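You operate a simulated robot arm through the tools that you are given. There is no shell and no other tool.

You are at the controls of a simulated two-armed robot. One attempt, no reset.

JOB
Pump two strokes round the bypass, read the pressure and tag the filter NEW or USED.
Fine: blue and yellow valves open for it, shut after; USED from 1 bar; tag by the filter pot.

Only the result counts: the job must be done as asked and must still hold three seconds after the hand-in. Knocking over, shifting, dropping, spilling or breaking anything else fails it.

ROBOT AND FRAMES
Two 7-joint arms with three-finger grippers on one trunk that stands fixed in place. Base frame: the origin is at the foot of the trunk, x ahead of it, y to its left, z up. Readings come in cm, degrees, newtons and seconds.
The left shoulder is at [7, 14.6, 121.2], the right one opposite. With the tool pointing down near the work surface each hand reaches from about 28 to 68 cm from the base axis, measured 20 degrees to its own side. Payload 2.2 kg a hand.
The TCP of each hand is the grasp point between the finger pads, 2.8 cm short of the fingertips. In the tool frame z runs along the fingers and y along their closing line. The gripper opens to 10.2 cm. The gripper's body begins 7.1 cm behind the TCP.
Orientation is told as [roll, pitch, yaw] about the base's x, y, z axes, in that order, counted from this pose: with the fingers straight down and closing along the base's y, the tool's x points along the base's -x, its y along +y and its z along -z.

CONTROLS
- The arms move only by the tool send_rows. It takes "left_series", "right_series" or both (then of equal length, played together; a hand with none holds still); each is a list of rows, each a list of 2 entries, a list of its own where there are three numbers: the shift along the tool's x, y, z in cm, then the turn, a rotation vector about the tool's x, y, z in degrees. In form: [[[x, y, z], [ax, ay, az]], ...]. A call has 1 to 20 rows; each row shifts and turns the commanded pose from where the row before left it, along the tool's axes as they then stand. "left_hand" and "right_hand" are, for a hand that has rows, the gripper command, from -1 (shut) to 1 (fully open), values between in proportion, set as the call begins (left out, the last holds). A row lasts 0.2 s, in which the tool goes at most 5 cm and 8.6 degrees; a call with a longer step from one row to the next is refused whole, and so is a gripper value outside its range. A pose out of reach is approached as far as the arm can. The call stops where the force on the tool passes 40 N (or 10 N more than at its start, if that is more) or the arm is blocked; 0.2 s more then pass. The fingers move at their own pace and stop on an object; they squeeze with about 34 N. The grip force told is the motor's: it shows also when the fingers shut on nothing. Time passes only in rows, and 0.2 s behind the last, so rows that do not move let the fingers close. It gives the time, the measured TCP pose, the force on the tool (base axes), the opening and the grip force at its end, in the units of the frame above (readings bear some noise), with the torque about the TCP (base axes, N m) and any sound that the robot's microphone picked up, and new pictures: "pictures" is both (left out), scene, wrist or none (wrist: the cameras of the hands that moved).
- Cameras (640 x 400 px; columns grow to the right, rows downward): "scene" is now at [10.65, 5.72, 144.14]; the picture's right is [0.64, -0.77, 0.00], its down [-0.44, -0.37, -0.82] and it looks along [0.62, 0.52, -0.58] (base axes); focal length 277 px, centre (320, 200). "left" rides on the left gripper at [7.2, 3.8, -8.6] in its tool frame; the picture's right is [-0.47, 0.89, 0.00], its down [-0.60, -0.32, -0.73] and it looks along [-0.65, -0.34, 0.68] (tool axes); focal length 256 px, centre (320, 200). "right" rides on the right gripper at [6.9, 4.4, -8.6] in its tool frame; the picture's right is [-0.53, 0.84, 0.00], its down [-0.58, -0.37, -0.73] and it looks along [-0.62, -0.39, 0.68] (tool axes); focal length 256 px, centre (320, 200). There is no depth. A picture from a camera that has moved, and an enlarged one, comes with that camera's place and axes in the base frame and with its lens. The place of the scene camera against the robot may be out by one fixed shift of up to 1.8 cm in any direction.
- slide_trunk(by): slides the trunk up (or, below 0, down) by that many cm; the arms and the scene camera ride with it, the base frame stays. It gives what a move gives, with no picture.
- turn_head(pan, tilt): turns the head with the scene camera to pan (to the left, within 86 degrees either way) and tilt (down, from -29 to 69), counted from straight ahead of the robot. It gives what a move gives, and a new picture of the scene camera.
- inspect(camera, box): a new picture of the part [left, top, right, bottom] of that camera's present view, enlarged. The clock stands still meanwhile.
- sign_off(): hands the job in; it is judged then, once.

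Nothing tells you positions but the pictures and the camera data. Unless the task says otherwise, let go and move clear before handing in.

The tools are called by a JSON object that holds its "fn" and its "kwargs". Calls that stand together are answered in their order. send_rows: Moves the arms, as the interface text tells. Its arguments: {"type":"object","properties":{"left_series":{"type":"array","items":{"type":"array"}},"left_hand":{"type":"number"},"right_series":{"type":"array","items":{"type":"array"}},"right_hand":{"type":"number"},"pictures":{"type":"string","enum":["both","scene","wrist","none"]}},"required":[]} The other tools are called the same way: slide_trunk (by) slides the trunk up or down; turn_head (pan, tilt) turns the head that bears the scene camera; inspect (camera, box) takes an enlarged picture of a part of a camera's view; sign_off () hands the job in.

At the start:

```text
t: 0.0
left_position: [35.49, 45.33, 123.54]
left_orientation: [0.0, 0.0, 0.1]
left_wrist_force: [0.0, 0.6, 0.0]
left_wrist_torque: [-0.03, 0.03, 0.0]
left_width: 10.22
left_gripper_force: 0.1
right_position: [41.21, 3.08, 125.41]
right_orientation: [0.0, 0.1, 0.2]
right_wrist_force: [0.5, -0.3, -0.1]
right_wrist_torque: [0.06, 0.0, 0.02]
right_width: 10.19
right_gripper_force: 0.0
trunk travel left (down, up): [-75.0, 19.0]
head pan, tilt: [39.9, 35.4]
```

scene: 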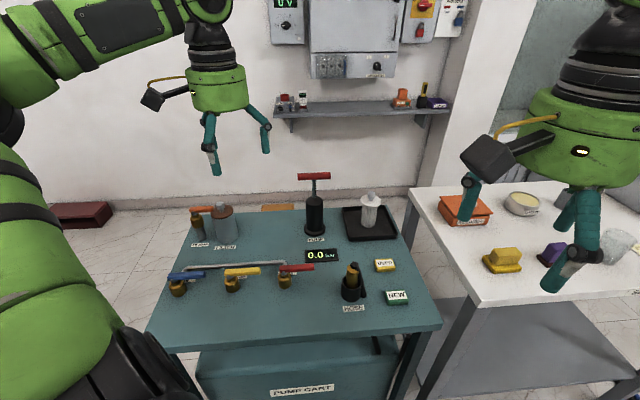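
right: 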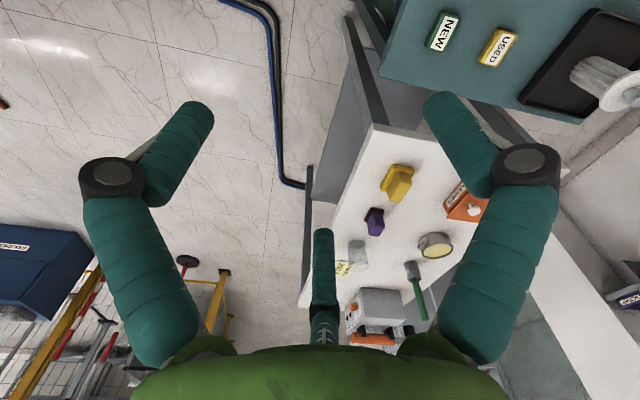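
left: 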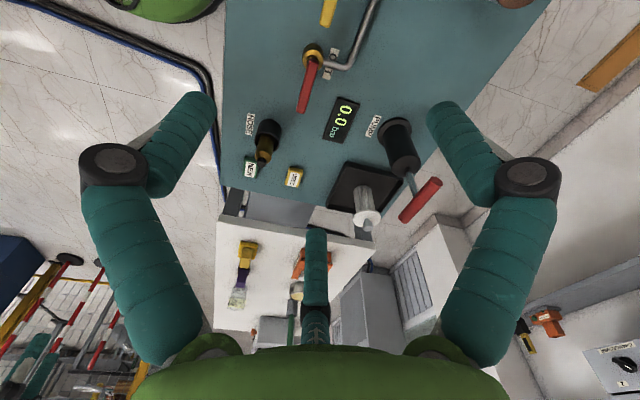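

I see a pump cart with blue, yellow and red lever valves, a pump with a red T-handle, a pressure display, and NEW/USED tags. I'll look closer before moving anything.

{"fn": "inspect", "kwargs": {"camera": "scene", "box": [140, 190, 300, 310]}}

{"fn": "inspect", "kwargs": {"camera": "scene", "box": [270, 160, 430, 320]}}

{"fn": "inspect", "kwargs": {"camera": "left", "box": [220, 0, 460, 240]}}

```text
3.33 times, centred on (220, 250) of scene
camera zoom: at [10.65, 5.72, 144.14], right [0.64, -0.77, 0.0], down [-0.44, -0.37, -0.82], along [0.62, 0.52, -0.58], focal length 924 px, centre (653, 33)
```

zoom: 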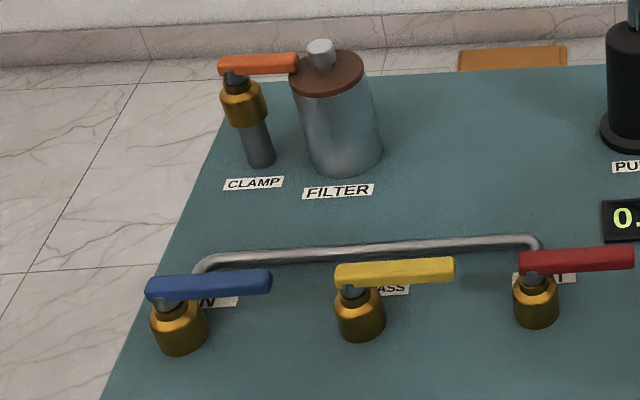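

```text
2.50 times, centred on (350, 240) of scene
camera zoom: at [10.65, 5.72, 144.14], right [0.64, -0.77, 0.0], down [-0.44, -0.37, -0.82], along [0.62, 0.52, -0.58], focal length 693 px, centre (245, 100)
```

zoom: 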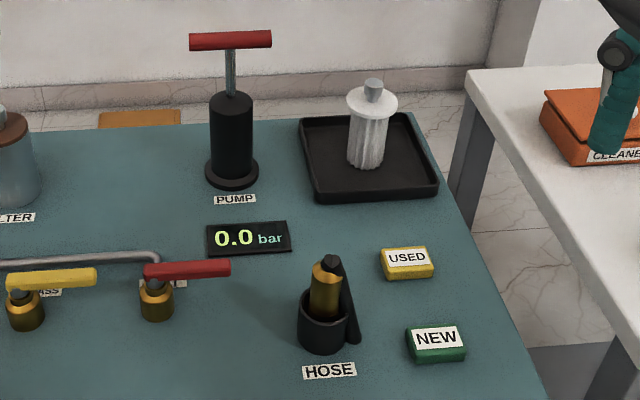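

```text
1.67 times, centred on (340, 120) of left
camera zoom: at [28.22, 49.15, 132.13], right [0.46, 0.89, 0.0], down [0.6, -0.32, 0.73], along [0.65, -0.34, -0.68], focal length 427 px, centre (287, 333)
```

zoom: 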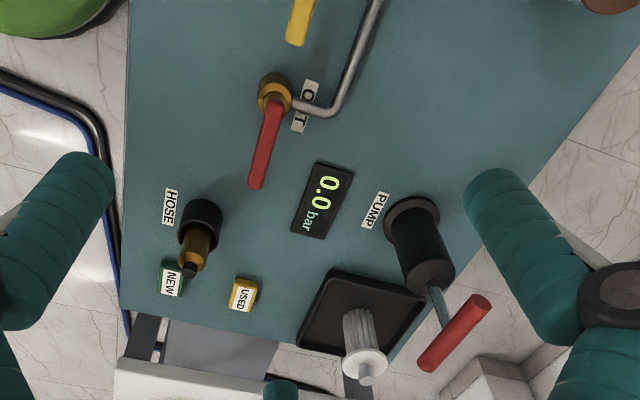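

The valves sit in a diagonal row (IN/BYPASS/OUT), with the filter pot and clamp at the far left. I'll look around and zoom in on labels and levers.

{"fn": "inspect", "kwargs": {"camera": "scene", "box": [160, 255, 240, 305]}}

{"fn": "inspect", "kwargs": {"camera": "scene", "box": [215, 250, 325, 305]}}

{"fn": "inspect", "kwargs": {"camera": "left", "box": [290, 0, 400, 80]}}

{"fn": "inspect", "kwargs": {"camera": "scene", "box": [255, 0, 475, 130]}}

```text
8.00 times, centred on (200, 280) of scene
camera zoom: at [10.65, 5.72, 144.14], right [0.64, -0.77, 0.0], down [-0.44, -0.37, -0.82], along [0.62, 0.52, -0.58], focal length 2218 px, centre (1280, -440)
```

zoom: 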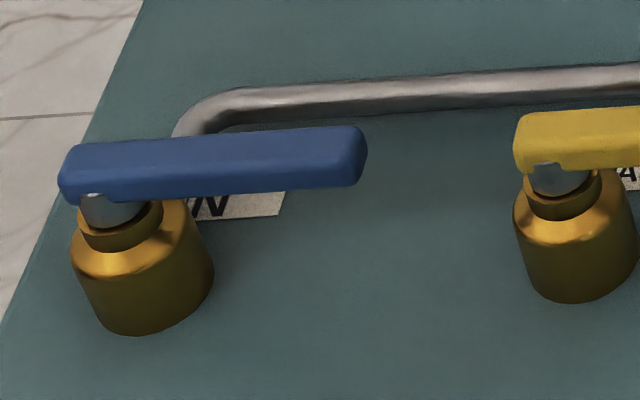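

```text
5.82 times, centred on (270, 278) of scene
camera zoom: at [10.65, 5.72, 144.14], right [0.64, -0.77, 0.0], down [-0.44, -0.37, -0.82], along [0.62, 0.52, -0.58], focal length 1613 px, centre (611, -251)
```

zoom: 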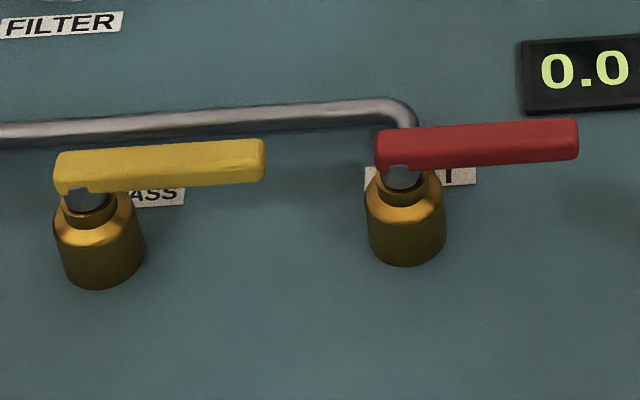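

```text
5.00 times, centred on (345, 40) of left
camera zoom: at [28.22, 49.15, 132.13], right [0.46, 0.89, 0.0], down [0.6, -0.32, 0.73], along [0.65, -0.34, -0.68], focal length 1280 px, centre (195, 1000)
```

zoom: 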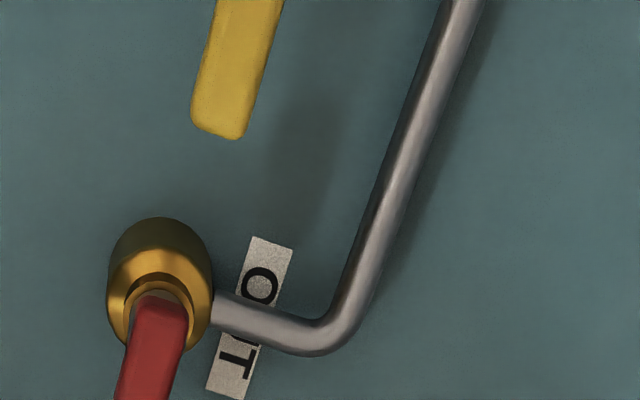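

```text
2.91 times, centred on (365, 65) of scene
camera zoom: at [10.65, 5.72, 144.14], right [0.64, -0.77, 0.0], down [-0.44, -0.37, -0.82], along [0.62, 0.52, -0.58], focal length 806 px, centre (189, 593)
```

zoom: 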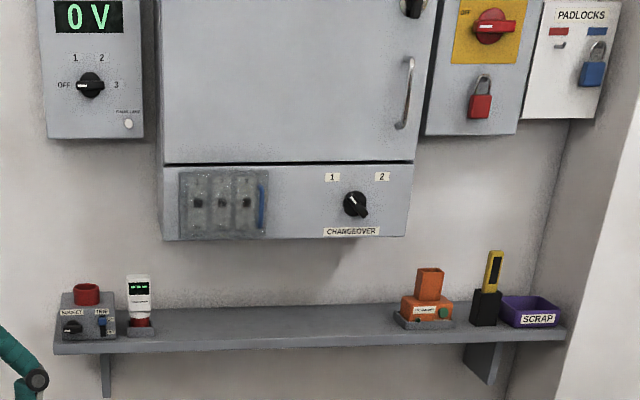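

The levers lie across the pipe, so I take them as shut. I'll move the left hand up over the cart for an accurate look, and turn the head to the cart.

{"fn": "turn_head", "kwargs": {"pan": 48, "tilt": 42}}

{"fn": "send_rows", "kwargs": {"left_series": [[[4, 0, 0], [0, 0, 0]], [[4, 0, 0], [0, 0, 0]], [[4, 0, 0], [0, 0, 0]], [[4, 0, 0], [0, 0, 0]], [[0, 0, 0], [0, 0, 8]], [[0, 0, 0], [0, 0, 8]], [[0, 0, 0], [0, 0, 8]], [[0, 0, 0], [0, 0, 8]], [[0, 0, 0], [0, 0, 8]]], "left_hand": 1}}

```text
t: 0.7
left_position: [35.54, 45.3, 123.56]
left_orientation: [0.1, -0.1, 0.2]
left_wrist_force: [0.5, -0.4, 1.0]
left_wrist_torque: [0.03, -0.03, 0.0]
left_width: 10.2
left_gripper_force: 0.0
right_position: [41.2, 3.12, 125.25]
right_orientation: [0.0, 0.0, 0.1]
right_wrist_force: [0.0, 0.8, -1.1]
right_wrist_torque: [0.0, 0.03, -0.02]
right_width: 10.18
right_gripper_force: 0.1
trunk travel left (down, up): [-75.0, 19.0]
head pan, tilt: [48.0, 42.0]
camera scene: at [9.51, 6.3, 143.16], right [0.74, -0.67, 0.0], down [-0.45, -0.5, -0.74], along [0.5, 0.55, -0.67], focal length 277 px, centre (320, 200)
```

scene: 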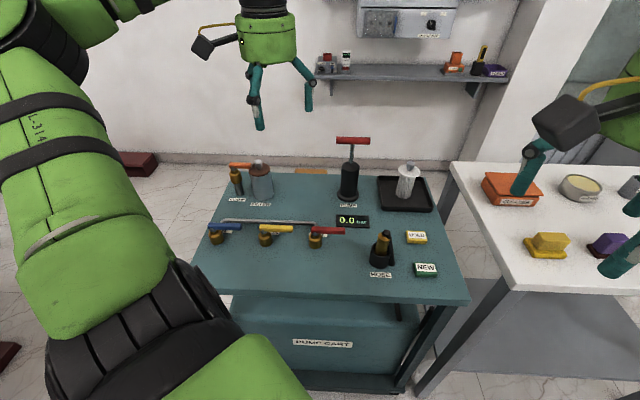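

```text
t: 2.7
left_position: [19.46, 45.2, 123.58]
left_orientation: [0.1, -0.1, -40.0]
left_wrist_force: [1.0, -0.5, -0.1]
left_wrist_torque: [0.01, -0.04, 0.01]
left_width: 10.21
left_gripper_force: 0.0
right_position: [41.22, 3.21, 125.25]
right_orientation: [-0.1, 0.0, 0.0]
right_wrist_force: [0.0, 0.4, 1.0]
right_wrist_torque: [-0.02, 0.0, 0.0]
right_width: 10.18
right_gripper_force: 0.1
trunk travel left (down, up): [-75.0, 19.0]
head pan, tilt: [48.0, 42.0]
camera scene: at [9.5, 6.29, 143.16], right [0.74, -0.67, 0.0], down [-0.45, -0.5, -0.74], along [0.5, 0.55, -0.67], focal length 277 px, centre (320, 200)
camera left: at [16.31, 52.84, 132.15], right [0.93, 0.38, 0.0], down [0.26, -0.63, 0.73], along [0.28, -0.68, -0.68], focal length 256 px, centre (320, 200)
```

scene: 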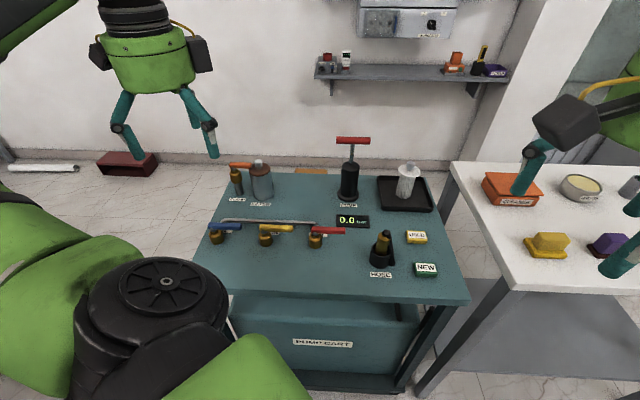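
left: 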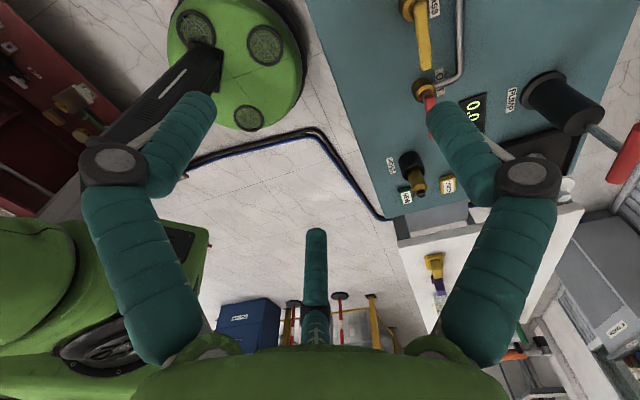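

The tool turned the other way than I wanted; I'll rotate it back so that the wrist camera looks across the valve row.

{"fn": "send_rows", "kwargs": {"left_series": [[[0, 0, 0], [0, 0, -8.5]], [[0, 0, 0], [0, 0, -8.5]], [[0, 0, 0], [0, 0, -8.5]], [[0, 0, 0], [0, 0, -8.5]], [[0, 0, 0], [0, 0, -8.5]], [[0, 0, 0], [0, 0, -8.5]], [[0, 0, 0], [0, 0, -8.5]], [[0, 0, 0], [0, 0, -8.5]], [[0, 0, 0], [0, 0, -8.5]], [[0, 0, 0], [0, 0, -8.5]], [[0, 0, 0], [0, 0, -8.5]], [[0, 0, 0], [0, 0, -8.5]], [[0, 0, 0], [0, 0, -8.5]], [[0, 0, 0], [0, 0, -8.5]]]}}

```text
t: 5.7
left_position: [19.58, 45.35, 123.57]
left_orientation: [-0.1, 0.0, 79.3]
left_wrist_force: [0.0, 0.3, 0.8]
left_wrist_torque: [-0.01, 0.0, -0.01]
left_width: 10.21
left_gripper_force: 0.0
right_position: [41.15, 3.0, 125.27]
right_orientation: [0.0, 0.0, 0.1]
right_wrist_force: [0.3, -0.1, 0.3]
right_wrist_torque: [-0.01, -0.01, 0.01]
right_width: 10.22
right_gripper_force: 0.0
trunk travel left (down, up): [-75.0, 19.0]
head pan, tilt: [48.0, 42.0]
camera scene: at [9.5, 6.27, 143.16], right [0.74, -0.67, 0.0], down [-0.45, -0.5, -0.74], along [0.5, 0.55, -0.67], focal length 277 px, centre (320, 200)
camera left: at [14.4, 38.93, 132.16], right [-0.78, 0.62, 0.0], down [0.42, 0.53, 0.73], along [0.46, 0.57, -0.68], focal length 256 px, centre (320, 200)
```

scene: 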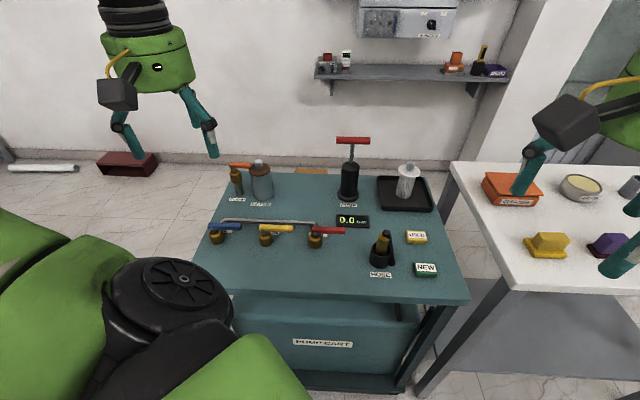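
left: 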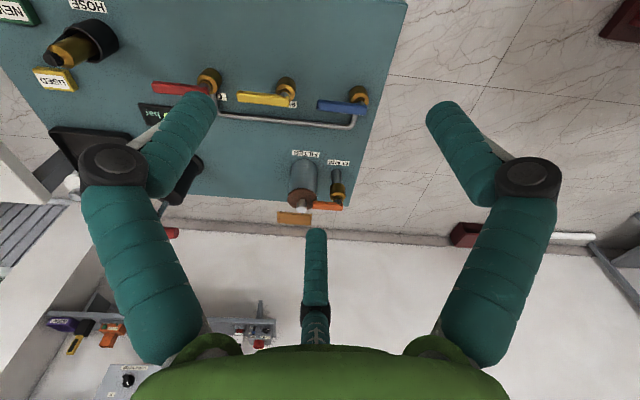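

Good view. I'll zoom for measurement.

{"fn": "inspect", "kwargs": {"camera": "left", "box": [220, 50, 400, 140]}}

{"fn": "inspect", "kwargs": {"camera": "left", "box": [260, 130, 380, 230]}}

{"fn": "inspect", "kwargs": {"camera": "left", "box": [0, 0, 240, 120]}}

```text
3.56 times, centred on (310, 95) of left
camera zoom: at [14.4, 38.93, 132.16], right [-0.78, 0.62, 0.0], down [0.42, 0.53, 0.73], along [0.46, 0.57, -0.68], focal length 910 px, centre (356, 573)
```

zoom: 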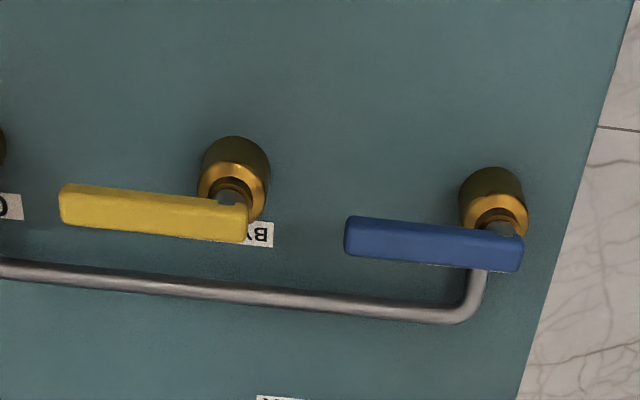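

```text
4.00 times, centred on (320, 180) of left
camera zoom: at [14.4, 38.93, 132.16], right [-0.78, 0.62, 0.0], down [0.42, 0.53, 0.73], along [0.46, 0.57, -0.68], focal length 1024 px, centre (320, 280)
```

zoom: 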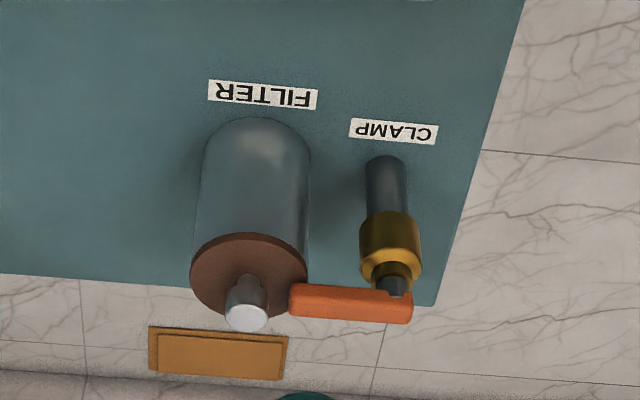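

```text
2.67 times, centred on (120, 60) of left
camera zoom: at [14.4, 38.93, 132.16], right [-0.78, 0.62, 0.0], down [0.42, 0.53, 0.73], along [0.46, 0.57, -0.68], focal length 683 px, centre (853, 573)
```

zoom: 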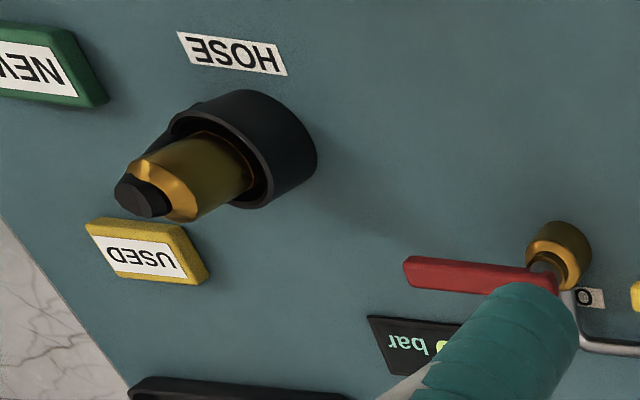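

Measured so far: table top z≈86, cart axes at 45°, valves at about (22,60), (31,51), (40,42), filter pot about (42,67), pump about (61,49). I'll bring the left hand aligned with the cart over the blue lever for a closer look.

{"fn": "send_rows", "kwargs": {"left_series": [[[0, 0, 0], [0, 0, 8.575]], [[0, 0, 0], [0, 0, 8.575]], [[0, 0, 0], [0, 0, 8.575]], [[0, 0, 0], [0, 0, 8.575]], [[-3, 1.25, 3], [0, 0, 0]], [[-3, 1.25, 3], [0, 0, 0]], [[-3, 1.25, 4], [0, 0, 0]], [[-2.9, 1.2, 4], [0, 0, 0]], [[0, 0, 4], [0, 0, 0]], [[0, 0, 0], [0, 0, 0]]], "left_hand": -1}}

```text
refused: row 7 steps farther than a row can; nothing moved
```

{"fn": "send_rows", "kwargs": {"left_series": [[[0, 0, 0], [0, 0, 8.575]], [[0, 0, 0], [0, 0, 8.575]], [[0, 0, 0], [0, 0, 8.575]], [[0, 0, 0], [0, 0, 8.575]], [[-3, 1.25, 3], [0, 0, 0]], [[-3, 1.25, 3], [0, 0, 0]], [[-3, 1.25, 3], [0, 0, 0]], [[-2.9, 1.2, 3], [0, 0, 0]], [[0, 0, 3], [0, 0, 0]], [[0, 0, 3], [0, 0, 0]], [[0, 0, 0], [0, 0, 0]]], "left_hand": -1}}

```text
t: 8.1
left_position: [24.69, 57.32, 105.28]
left_orientation: [-0.1, 0.0, 44.9]
left_wrist_force: [0.8, -0.1, 1.0]
left_wrist_torque: [0.05, 0.0, -0.01]
left_width: 0.21
left_gripper_force: 31.0
right_position: [41.16, 3.05, 125.18]
right_orientation: [0.0, 0.0, 0.1]
right_wrist_force: [-0.3, -0.3, 1.3]
right_wrist_torque: [0.0, 0.01, -0.01]
right_width: 10.18
right_gripper_force: 0.1
trunk travel left (down, up): [-75.0, 19.0]
head pan, tilt: [48.0, 42.0]
camera scene: at [9.53, 6.34, 143.15], right [0.74, -0.67, 0.0], down [-0.45, -0.5, -0.74], along [0.5, 0.55, -0.67], focal length 277 px, centre (320, 200)
camera left: at [16.73, 55.04, 113.9], right [-0.3, 0.96, 0.0], down [0.65, 0.2, 0.73], along [0.7, 0.22, -0.68], focal length 256 px, centre (320, 200)
```

scene: 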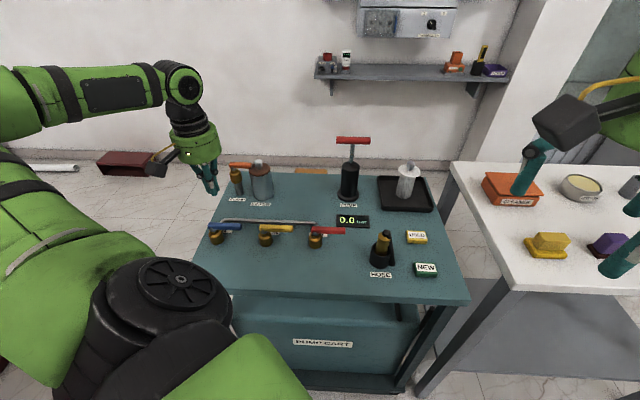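
left: 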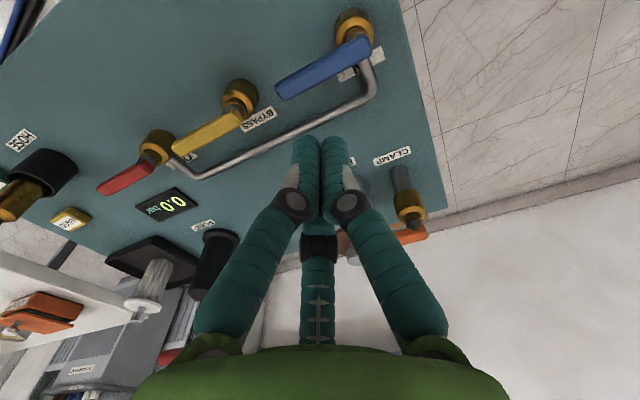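

Closer view obtained; zooming in for triangulation.

{"fn": "inspect", "kwargs": {"camera": "left", "box": [260, 0, 400, 100]}}

{"fn": "inspect", "kwargs": {"camera": "left", "box": [80, 60, 300, 200]}}

{"fn": "inspect", "kwargs": {"camera": "scene", "box": [180, 140, 300, 220]}}

```text
4.00 times, centred on (330, 50) of left
camera zoom: at [16.73, 55.04, 113.9], right [-0.3, 0.96, 0.0], down [0.65, 0.2, 0.73], along [0.7, 0.22, -0.68], focal length 1024 px, centre (280, 800)
```

zoom: 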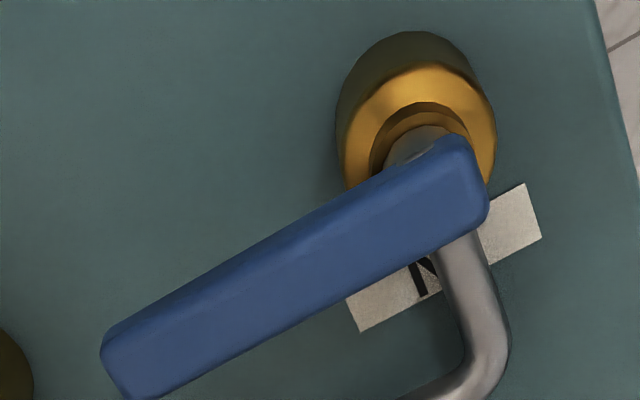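

```text
2.86 times, centred on (190, 130) of left
camera zoom: at [16.73, 55.04, 113.9], right [-0.3, 0.96, 0.0], down [0.65, 0.2, 0.73], along [0.7, 0.22, -0.68], focal length 731 px, centre (691, 400)
```

zoom: 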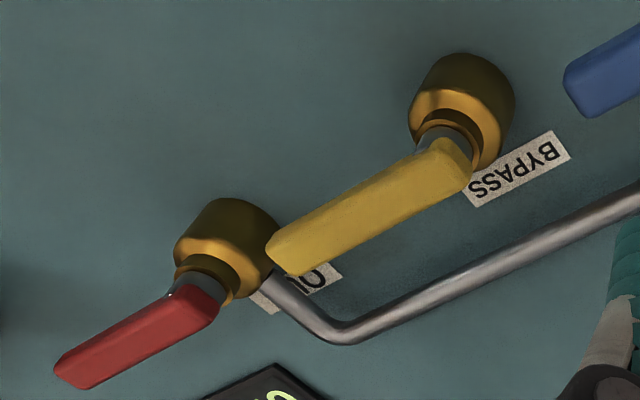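

```text
5.00 times, centred on (240, 180) of scene
camera zoom: at [9.53, 6.34, 143.15], right [0.74, -0.67, 0.0], down [-0.45, -0.5, -0.74], along [0.5, 0.55, -0.67], focal length 1386 px, centre (720, 300)
```

zoom: 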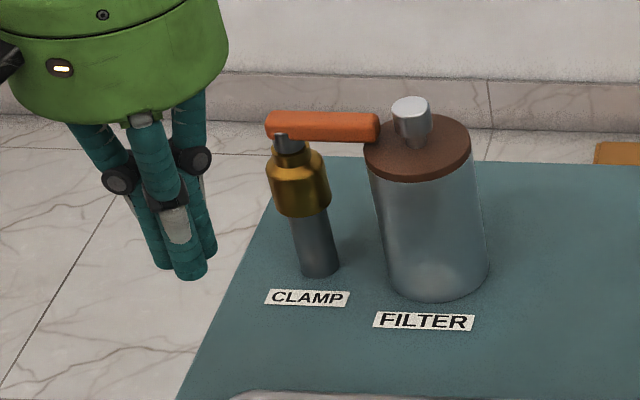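

Lever tops are at z≈92, blue pivot ≈(22.3,59.9) and yellow pivot ≈(31.1,51.0). I'll set the closed fingers down on the robot side of the blue lever, near its tip.

{"fn": "send_rows", "kwargs": {"left_series": [[[1.2, -1.25, 0], [0, 0, 0]], [[1.15, -1.25, 0], [0, 0, 0]], [[0, 0, 3], [0, 0, 0]], [[0, 0, 3], [0, 0, 0]], [[0, 0, 2.5], [0, 0, 0]], [[0, 0, 2], [0, 0, 0]], [[0, 0, 2], [0, 0, 0]], [[0, 0, 0], [0, 0, 0]]], "left_hand": -1}}

```text
t: 9.9
left_position: [24.46, 53.73, 93.06]
left_orientation: [0.0, -0.1, 44.9]
left_wrist_force: [0.0, 0.4, -0.2]
left_wrist_torque: [0.01, -0.01, -0.02]
left_width: 0.2
left_gripper_force: 31.7
right_position: [41.29, 3.11, 125.25]
right_orientation: [0.0, 0.0, 0.1]
right_wrist_force: [-0.9, -0.6, 0.2]
right_wrist_torque: [-0.03, -0.03, -0.01]
right_width: 10.2
right_gripper_force: 0.0
trunk travel left (down, up): [-75.0, 19.0]
head pan, tilt: [48.0, 42.0]
camera scene: at [9.47, 6.26, 143.16], right [0.74, -0.67, 0.0], down [-0.45, -0.5, -0.74], along [0.5, 0.55, -0.67], focal length 277 px, centre (320, 200)
camera left: at [16.72, 51.39, 101.73], right [-0.3, 0.96, 0.0], down [0.65, 0.2, 0.73], along [0.7, 0.22, -0.68], focal length 256 px, centre (320, 200)
```

scene: 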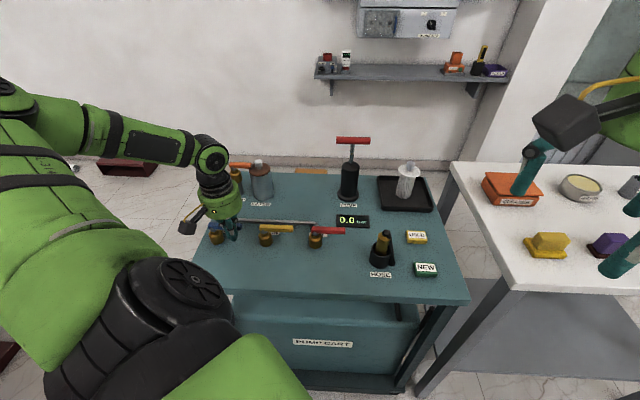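
left: 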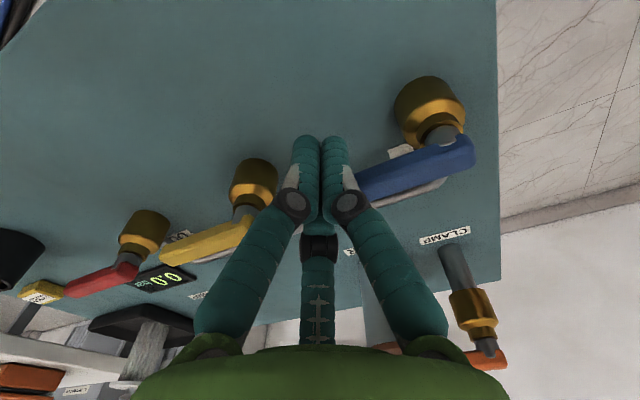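

Fingers are alongside the blue lever. I'll probe by pushing gently away from the robot.

{"fn": "send_rows", "kwargs": {"left_series": [[[-0.7, 0, 0], [0, 0, 0]], [[-0.7, 0, 0], [0, 0, 0]], [[-0.5, 0, 0], [0, 0, 0]], [[-0.5, 0, 0], [0, 0, 0]]]}}

```text
t: 10.8
left_position: [24.96, 54.13, 92.76]
left_orientation: [0.4, 2.1, 44.7]
left_wrist_force: [-16.0, -15.6, 9.6]
left_wrist_torque: [-0.08, -0.06, -0.09]
left_width: 0.18
left_gripper_force: 31.8
right_position: [40.99, 2.84, 125.5]
right_orientation: [0.1, -0.2, 0.1]
right_wrist_force: [1.2, 0.3, -1.2]
right_wrist_torque: [-0.07, 0.03, 0.02]
right_width: 10.19
right_gripper_force: 0.0
trunk travel left (down, up): [-75.0, 19.0]
head pan, tilt: [48.0, 42.0]
stopped in row 4 (left hand): the force on the tool passed its limit at 42 N (the readings are from after the stop); the commanded pose is now the measured one
camera scene: at [9.25, 6.0, 143.22], right [0.74, -0.67, 0.0], down [-0.45, -0.5, -0.75], along [0.5, 0.55, -0.67], focal length 277 px, centre (320, 200)
camera left: at [17.42, 51.95, 101.71], right [-0.29, 0.96, -0.01], down [0.67, 0.21, 0.71], along [0.68, 0.2, -0.71], focal length 256 px, centre (320, 200)
```

scene: 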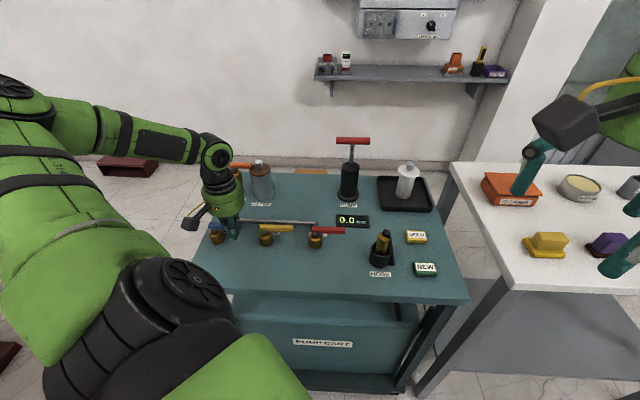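
left: 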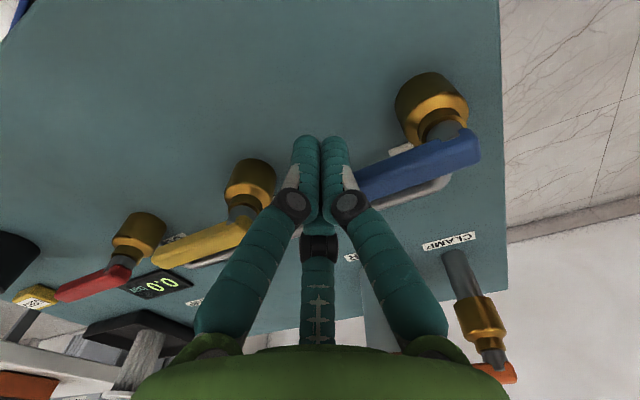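

The lever won't go that way (at its stop), so it must open towards the robot. I'll back off, hop over and push from the other side.

{"fn": "send_rows", "kwargs": {"left_series": [[[0.5, 0, 0], [0, 0, 0]], [[0.5, 0, 0], [0.4, -2.1, 0]], [[0, 0, -3], [0, 0, 0]], [[0, 0, -2.5], [0, 0, 0]], [[-3, 0, 0], [0, 0, 0]], [[-3, 0, 0], [0, 0, 0]], [[0, 0, 0], [0, 0, 0]]]}}

```text
t: 12.4
left_position: [28.66, 57.78, 98.27]
left_orientation: [-0.2, -0.7, 44.7]
left_wrist_force: [0.2, 0.1, -0.2]
left_wrist_torque: [0.02, 0.02, -0.01]
left_width: 0.21
left_gripper_force: 32.0
right_position: [41.1, 3.04, 125.37]
right_orientation: [0.1, 0.0, 0.1]
right_wrist_force: [-0.1, -0.5, 0.7]
right_wrist_torque: [-0.01, 0.0, -0.03]
right_width: 10.19
right_gripper_force: 0.0
trunk travel left (down, up): [-75.0, 19.0]
head pan, tilt: [48.0, 42.0]
camera scene: at [9.4, 6.19, 143.17], right [0.74, -0.67, 0.0], down [-0.45, -0.5, -0.74], along [0.5, 0.55, -0.67], focal length 277 px, centre (320, 200)
camera left: at [20.79, 55.49, 106.82], right [-0.29, 0.96, 0.0], down [0.64, 0.2, 0.74], along [0.71, 0.22, -0.67], focal length 256 px, centre (320, 200)
```

scene: 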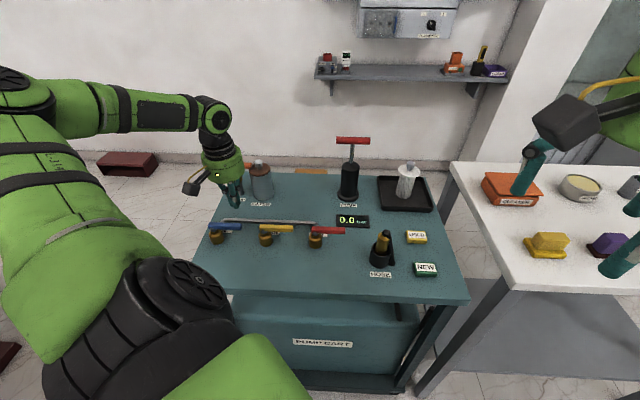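
left: 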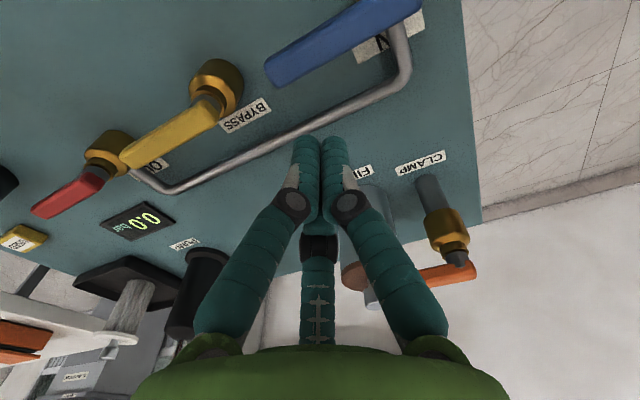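

{"fn": "send_rows", "kwargs": {"left_series": [[[0, 0, 2.5], [0, 0, 0]], [[0, 0, 2.7], [0, 0, 0]], [[0.7, 0, 0], [0, 0, 0]], [[0.7, 0, 0], [0, 0, 0]], [[0.6, 0, 0], [0, 0, 0]], [[0.6, 0, 0], [0, 0, 0]], [[0.6, 0, 0], [0, 0, 0]]]}}

```text
t: 14.0
left_position: [26.65, 55.82, 93.18]
left_orientation: [-0.4, -0.6, 44.6]
left_wrist_force: [0.4, 0.2, -0.1]
left_wrist_torque: [0.03, -0.03, 0.02]
left_width: 0.22
left_gripper_force: 31.3
right_position: [41.17, 3.09, 125.3]
right_orientation: [0.0, 0.0, 0.0]
right_wrist_force: [-1.0, -0.1, -0.3]
right_wrist_torque: [0.0, 0.0, 0.0]
right_width: 10.19
right_gripper_force: 0.0
trunk travel left (down, up): [-75.0, 19.0]
head pan, tilt: [48.0, 42.0]
camera scene: at [9.49, 6.3, 143.16], right [0.74, -0.67, 0.0], down [-0.45, -0.5, -0.74], along [0.5, 0.55, -0.67], focal length 277 px, centre (320, 200)
camera left: at [18.71, 53.44, 101.63], right [-0.29, 0.96, 0.0], down [0.64, 0.2, 0.74], along [0.71, 0.22, -0.67], focal length 256 px, centre (320, 200)
```

scene: 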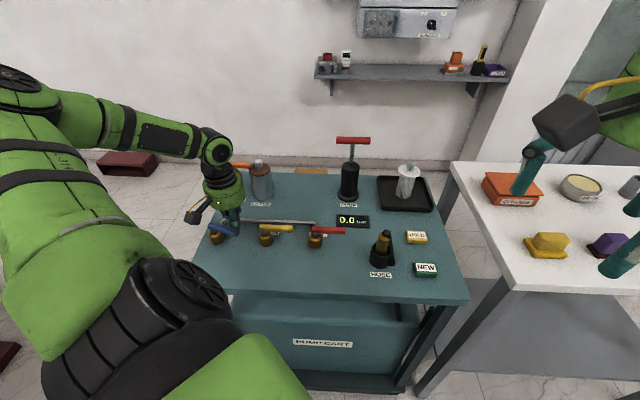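
left: 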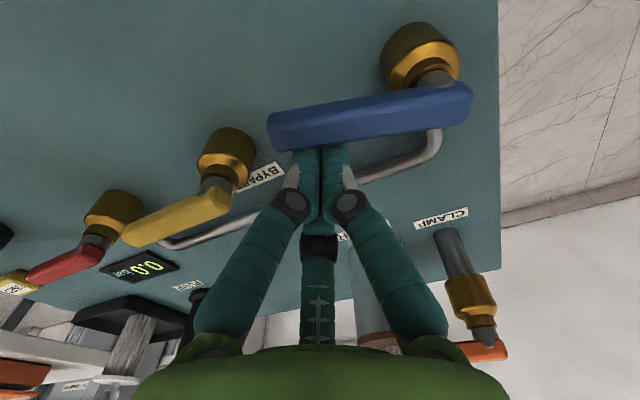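

The blue lever turns towards the robot. I'll continue along its arc.

{"fn": "send_rows", "kwargs": {"left_series": [[[0.59, 0.03, 0], [0, 0, 0]], [[0.59, 0.04, 0], [0, 0, 0]], [[0.58, 0.16, 0], [0, 0, 0]], [[0.57, 0.17, 0], [0, 0, 0]], [[0.53, 0.27, 0], [0, 0, 0]], [[0.53, 0.28, 0], [0, 0, 0]], [[0.46, 0.38, 0], [0, 0, 0]], [[0.45, 0.38, 0], [0, 0, 0]], [[0.37, 0.47, 0], [0, 0, 0]], [[0.37, 0.47, 0], [0, 0, 0]], [[0.26, 0.53, 0], [0, 0, 0]], [[0, 0, 0], [0, 0, 0]]]}}

```text
t: 16.6
left_position: [20.69, 54.32, 92.94]
left_orientation: [-0.3, -0.5, 44.7]
left_wrist_force: [-0.3, -0.1, -0.3]
left_wrist_torque: [-0.01, 0.02, -0.01]
left_width: 0.2
left_gripper_force: 31.0
right_position: [41.23, 3.1, 125.29]
right_orientation: [0.0, 0.0, 0.1]
right_wrist_force: [-0.8, -0.4, 1.4]
right_wrist_torque: [-0.04, 0.01, 0.0]
right_width: 10.18
right_gripper_force: 0.0
trunk travel left (down, up): [-75.0, 19.0]
head pan, tilt: [48.0, 42.0]
camera scene: at [9.51, 6.29, 143.16], right [0.74, -0.67, 0.0], down [-0.45, -0.5, -0.74], along [0.5, 0.55, -0.67], focal length 277 px, centre (320, 200)
camera left: at [12.79, 52.01, 101.58], right [-0.29, 0.96, 0.0], down [0.64, 0.2, 0.74], along [0.71, 0.22, -0.67], focal length 256 px, centre (320, 200)
```

scene: 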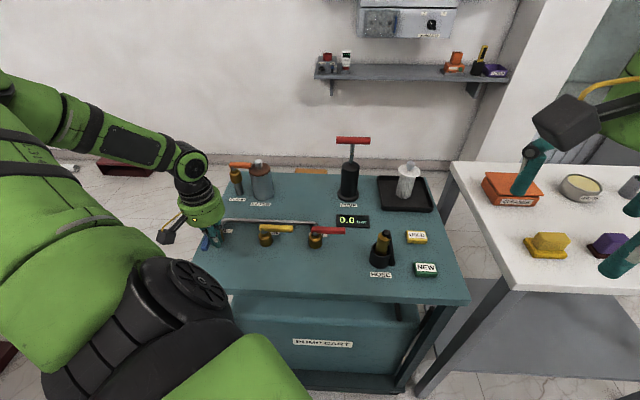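
left: 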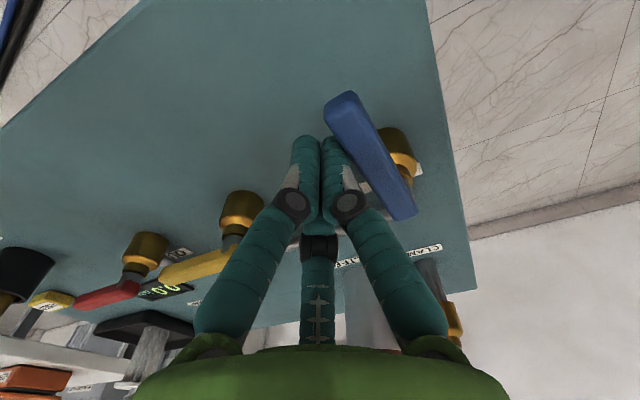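

{"fn": "send_rows", "kwargs": {"left_series": [[[0.1, 0.3, 0], [0, 0, 0]], [[0.05, 0.3, 0], [0, 0, 0]], [[0, 0.3, 0], [0, 0, 0]], [[0, 0.2, 0], [0, 0, 0]], [[0, 0, 0], [0, 0, 0]]]}}

```text
t: 17.8
left_position: [20.28, 54.57, 93.0]
left_orientation: [-0.4, -0.8, 44.6]
left_wrist_force: [16.1, -14.6, -1.0]
left_wrist_torque: [0.06, -0.38, -0.02]
left_width: 0.2
left_gripper_force: 31.4
right_position: [41.57, 2.82, 125.22]
right_orientation: [0.2, 0.2, 0.0]
right_wrist_force: [-0.4, -0.6, 0.3]
right_wrist_torque: [0.0, 0.02, -0.01]
right_width: 10.19
right_gripper_force: 0.0
trunk travel left (down, up): [-75.0, 19.0]
head pan, tilt: [48.0, 42.0]
camera scene: at [9.91, 5.94, 143.13], right [0.74, -0.67, 0.0], down [-0.45, -0.5, -0.74], along [0.49, 0.55, -0.67], focal length 277 px, centre (320, 200)
camera left: at [12.34, 52.3, 101.57], right [-0.29, 0.96, 0.0], down [0.64, 0.2, 0.74], along [0.71, 0.22, -0.67], focal length 256 px, centre (320, 200)
```

scene: 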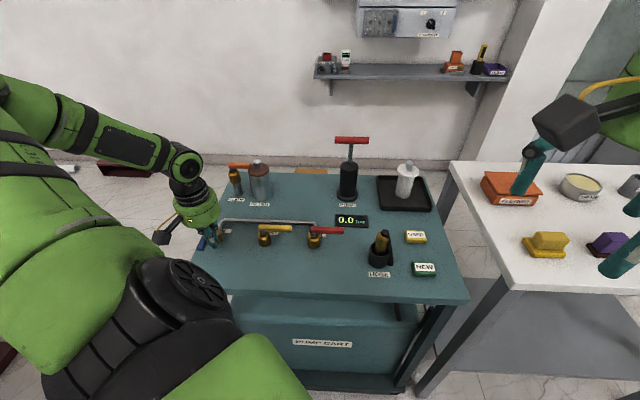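
left: 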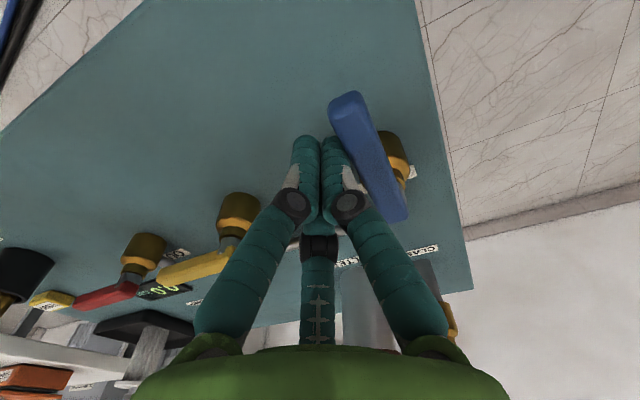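

Blue is fully open against its stop. I'll back off, rise and go to the far side of the yellow lever.

{"fn": "send_rows", "kwargs": {"left_series": [[[0, -0.6, 0], [0, 0, 0]], [[0, -0.4, -1], [0, 0, 0]], [[0, 0, -3], [0, 0, 0]], [[0, 0, -3], [0, 0, 0]], [[-2, -3.7, 0], [0, 0, 0]], [[-2, -3.7, 0], [0, 0, 0]], [[-2, -3.7, 0], [0, 0, 0]], [[-2.1, -3.7, 0], [0, 0, 0]], [[0, 0, 2], [0, 0, 0]], [[0, 0, 0], [0, 0, 0]]]}}

```text
t: 20.0
left_position: [36.7, 49.29, 98.21]
left_orientation: [-0.2, -0.7, 44.8]
left_wrist_force: [-0.3, -0.8, 0.2]
left_wrist_torque: [-0.01, 0.01, 0.01]
left_width: 0.21
left_gripper_force: 31.5
right_position: [41.21, 3.04, 125.23]
right_orientation: [0.0, -0.1, 0.2]
right_wrist_force: [-0.4, -0.9, -0.1]
right_wrist_torque: [0.01, 0.01, -0.01]
right_width: 10.19
right_gripper_force: 0.1
trunk travel left (down, up): [-75.0, 19.0]
head pan, tilt: [48.0, 42.0]
camera scene: at [9.46, 6.24, 143.16], right [0.74, -0.67, 0.0], down [-0.45, -0.5, -0.74], along [0.5, 0.55, -0.67], focal length 277 px, centre (320, 200)
camera left: at [28.76, 47.05, 106.77], right [-0.29, 0.96, 0.0], down [0.64, 0.2, 0.74], along [0.71, 0.22, -0.67], focal length 256 px, centre (320, 200)
```

scene: 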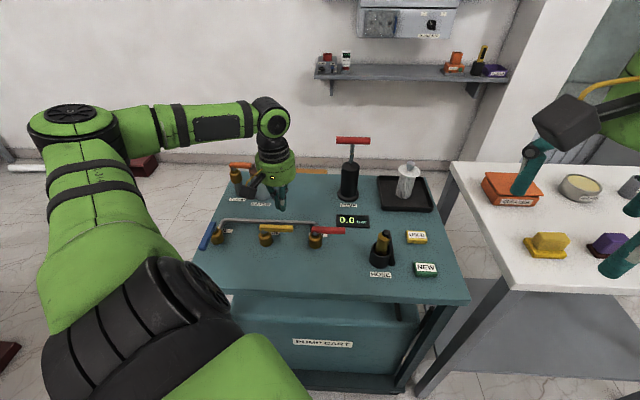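
left: 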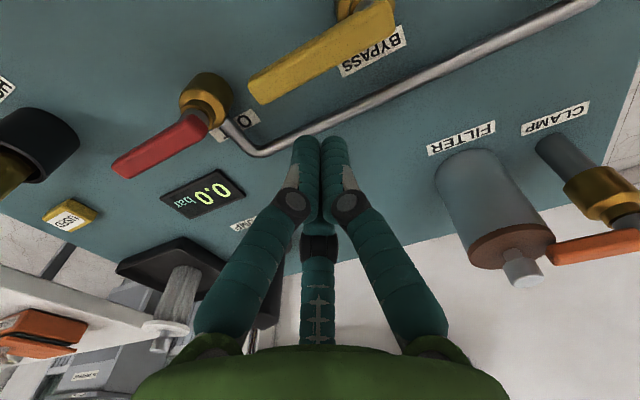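

{"fn": "send_rows", "kwargs": {"left_series": [[[-0.4, 0, 0], [0, 0, 0]], [[0, 0, 2.5], [0, 0, 0]], [[0, 0, 2.7], [0, 0, 0]], [[0.7, 0, 0], [0, 0, 0]], [[0.7, 0, 0], [0, 0, 0]], [[0.6, 0, 0], [0, 0, 0]], [[0.6, 0, 0], [0, 0, 0]], [[0.6, 0, 0], [0, 0, 0]]]}}

```text
t: 21.8
left_position: [34.73, 47.42, 92.91]
left_orientation: [-0.2, -0.6, 44.7]
left_wrist_force: [0.2, 0.2, -0.1]
left_wrist_torque: [0.03, -0.02, 0.01]
left_width: 0.23
left_gripper_force: 31.7
right_position: [41.26, 3.04, 125.27]
right_orientation: [0.1, -0.1, 0.0]
right_wrist_force: [0.7, 0.1, -0.3]
right_wrist_torque: [0.0, 0.0, -0.01]
right_width: 10.22
right_gripper_force: 0.0
trunk travel left (down, up): [-75.0, 19.0]
head pan, tilt: [48.0, 42.0]
camera scene: at [9.49, 6.28, 143.16], right [0.74, -0.67, 0.0], down [-0.45, -0.5, -0.74], along [0.5, 0.55, -0.67], focal length 277 px, centre (320, 200)
camera left: at [26.76, 45.08, 101.48], right [-0.29, 0.96, 0.0], down [0.64, 0.2, 0.74], along [0.71, 0.22, -0.67], focal length 256 px, centre (320, 200)
```

scene: 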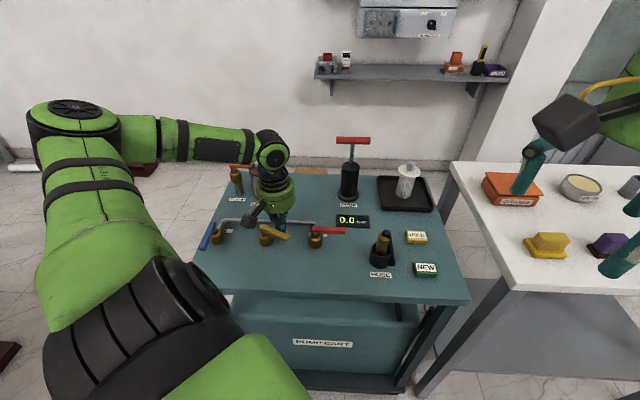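
left: 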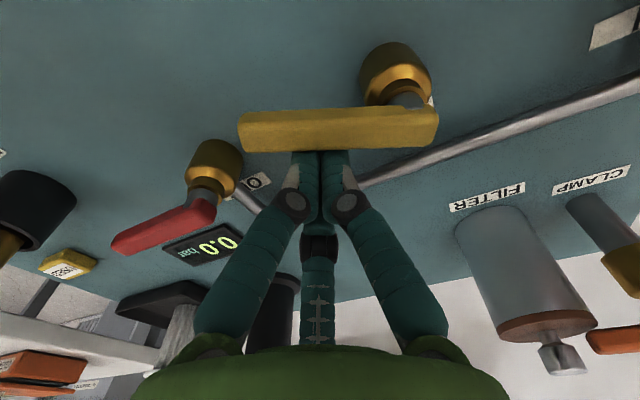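

Yellow is turning too. Continuing along its arc.

{"fn": "send_rows", "kwargs": {"left_series": [[[0.51, 0.07, 0], [0, 0, 0]], [[0.51, 0.08, 0], [0, 0, 0]], [[0.48, 0.18, 0], [0, 0, 0]], [[0.48, 0.18, 0], [0, 0, 0]], [[0.44, 0.27, 0], [0, 0, 0]], [[0.44, 0.28, 0], [0, 0, 0]], [[0.37, 0.36, 0], [0, 0, 0]], [[0.37, 0.36, 0], [0, 0, 0]], [[0.29, 0.42, 0], [0, 0, 0]], [[0.28, 0.43, 0], [0, 0, 0]], [[0, 0, 0], [0, 0, 0]]]}}

```text
t: 24.2
left_position: [30.4, 46.26, 92.84]
left_orientation: [-0.6, -0.8, 44.7]
left_wrist_force: [18.3, -7.3, -0.4]
left_wrist_torque: [0.03, -0.16, -0.1]
left_width: 0.22
left_gripper_force: 31.5
right_position: [41.49, 3.05, 125.14]
right_orientation: [0.0, 0.2, -0.1]
right_wrist_force: [0.7, 0.0, -0.5]
right_wrist_torque: [0.01, -0.01, 0.0]
right_width: 10.2
right_gripper_force: 0.1
trunk travel left (down, up): [-75.0, 19.0]
head pan, tilt: [48.0, 42.0]
camera scene: at [9.92, 6.11, 143.13], right [0.74, -0.67, 0.0], down [-0.45, -0.5, -0.74], along [0.49, 0.55, -0.67], focal length 277 px, centre (320, 200)
camera left: at [22.4, 43.95, 101.34], right [-0.29, 0.96, 0.0], down [0.64, 0.2, 0.74], along [0.71, 0.21, -0.67], focal length 256 px, centre (320, 200)
```

scene: 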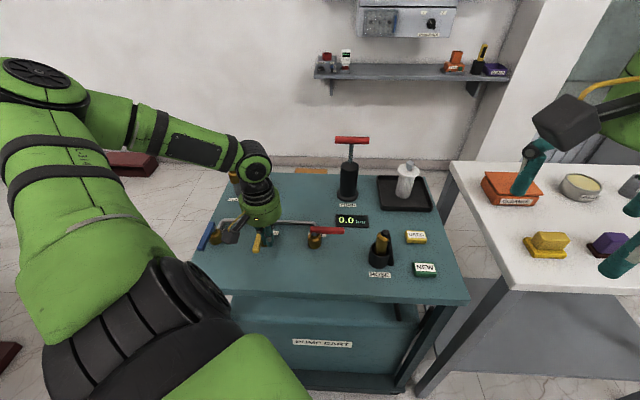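
left: 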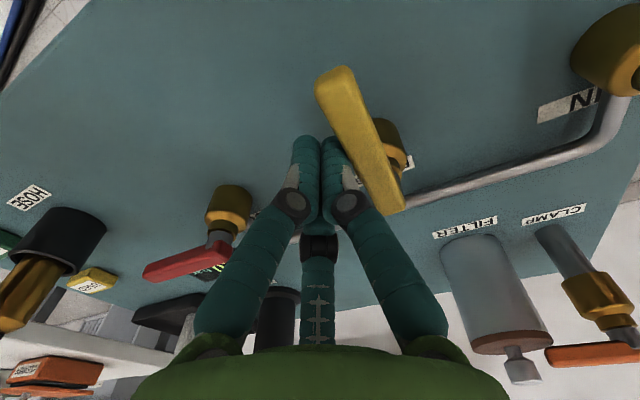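

Both valves are open. I'll back away, rise and measure the pump handle.

{"fn": "send_rows", "kwargs": {"left_series": [[[0, -0.7, 0], [0, 0, 0]], [[0, -0.5, -1], [0, 0, 0]], [[0, 0, -4], [0, 0, 0]], [[0, 0, -4], [0, 0, 0]], [[0, 0, -5], [0, 0, 0]], [[0, 0, -5], [0, 0, 0]], [[0, 0, -5], [0, 0, 0]], [[-3, -3.5, 0], [0, 0, 0]], [[-3, -3.5, 0], [0, 0, 0]], [[0, 0, 0], [0, 0, 0]]]}}

{"fn": "inspect", "kwargs": {"camera": "scene", "box": [180, 180, 360, 270]}}

{"fn": "inspect", "kwargs": {"camera": "scene", "box": [310, 120, 390, 220]}}

```text
t: 26.4
left_position: [39.57, 44.91, 116.9]
left_orientation: [-0.5, -0.6, 44.7]
left_wrist_force: [-0.7, -0.8, -0.1]
left_wrist_torque: [-0.04, 0.01, -0.03]
left_width: 0.21
left_gripper_force: 31.4
right_position: [41.07, 3.03, 125.35]
right_orientation: [0.0, -0.2, 0.1]
right_wrist_force: [-0.7, -0.4, 0.4]
right_wrist_torque: [0.02, -0.04, 0.03]
right_width: 10.22
right_gripper_force: 0.0
trunk travel left (down, up): [-75.0, 19.0]
head pan, tilt: [48.0, 42.0]
camera scene: at [9.25, 6.29, 143.18], right [0.74, -0.67, 0.0], down [-0.45, -0.5, -0.74], along [0.5, 0.55, -0.67], focal length 277 px, centre (320, 200)
camera left: at [31.62, 42.5, 125.51], right [-0.29, 0.96, 0.0], down [0.64, 0.2, 0.74], along [0.71, 0.22, -0.67], focal length 256 px, centre (320, 200)
```

scene: 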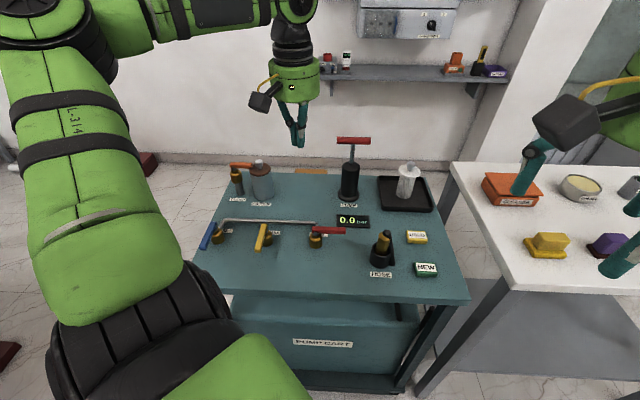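
left: 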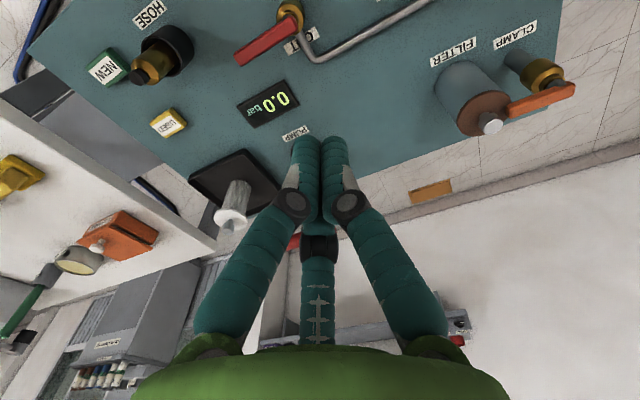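

```text
3.56 times, centred on (270, 225) of scene
camera zoom: at [9.25, 6.29, 143.18], right [0.74, -0.67, 0.0], down [-0.45, -0.5, -0.74], along [0.5, 0.55, -0.67], focal length 986 px, centre (498, 111)
```

zoom: 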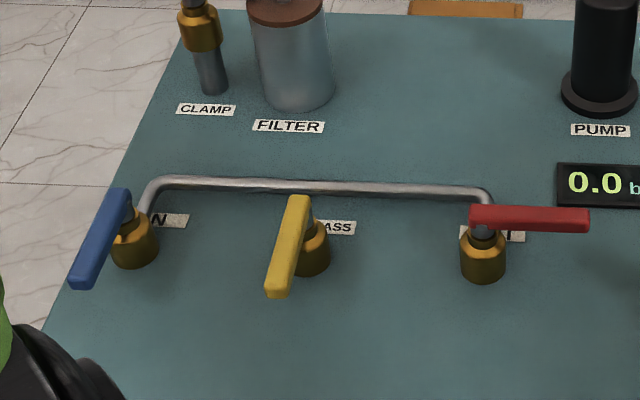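

```text
4.00 times, centred on (350, 170) of scene
camera zoom: at [9.25, 6.29, 143.18], right [0.74, -0.67, 0.0], down [-0.45, -0.5, -0.74], along [0.5, 0.55, -0.67], focal length 1109 px, centre (200, 320)
```

zoom: 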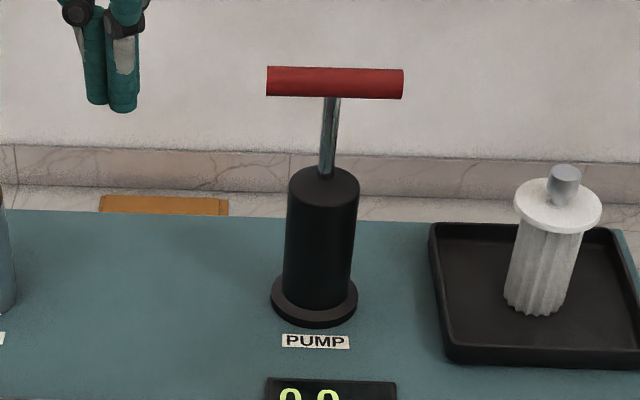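

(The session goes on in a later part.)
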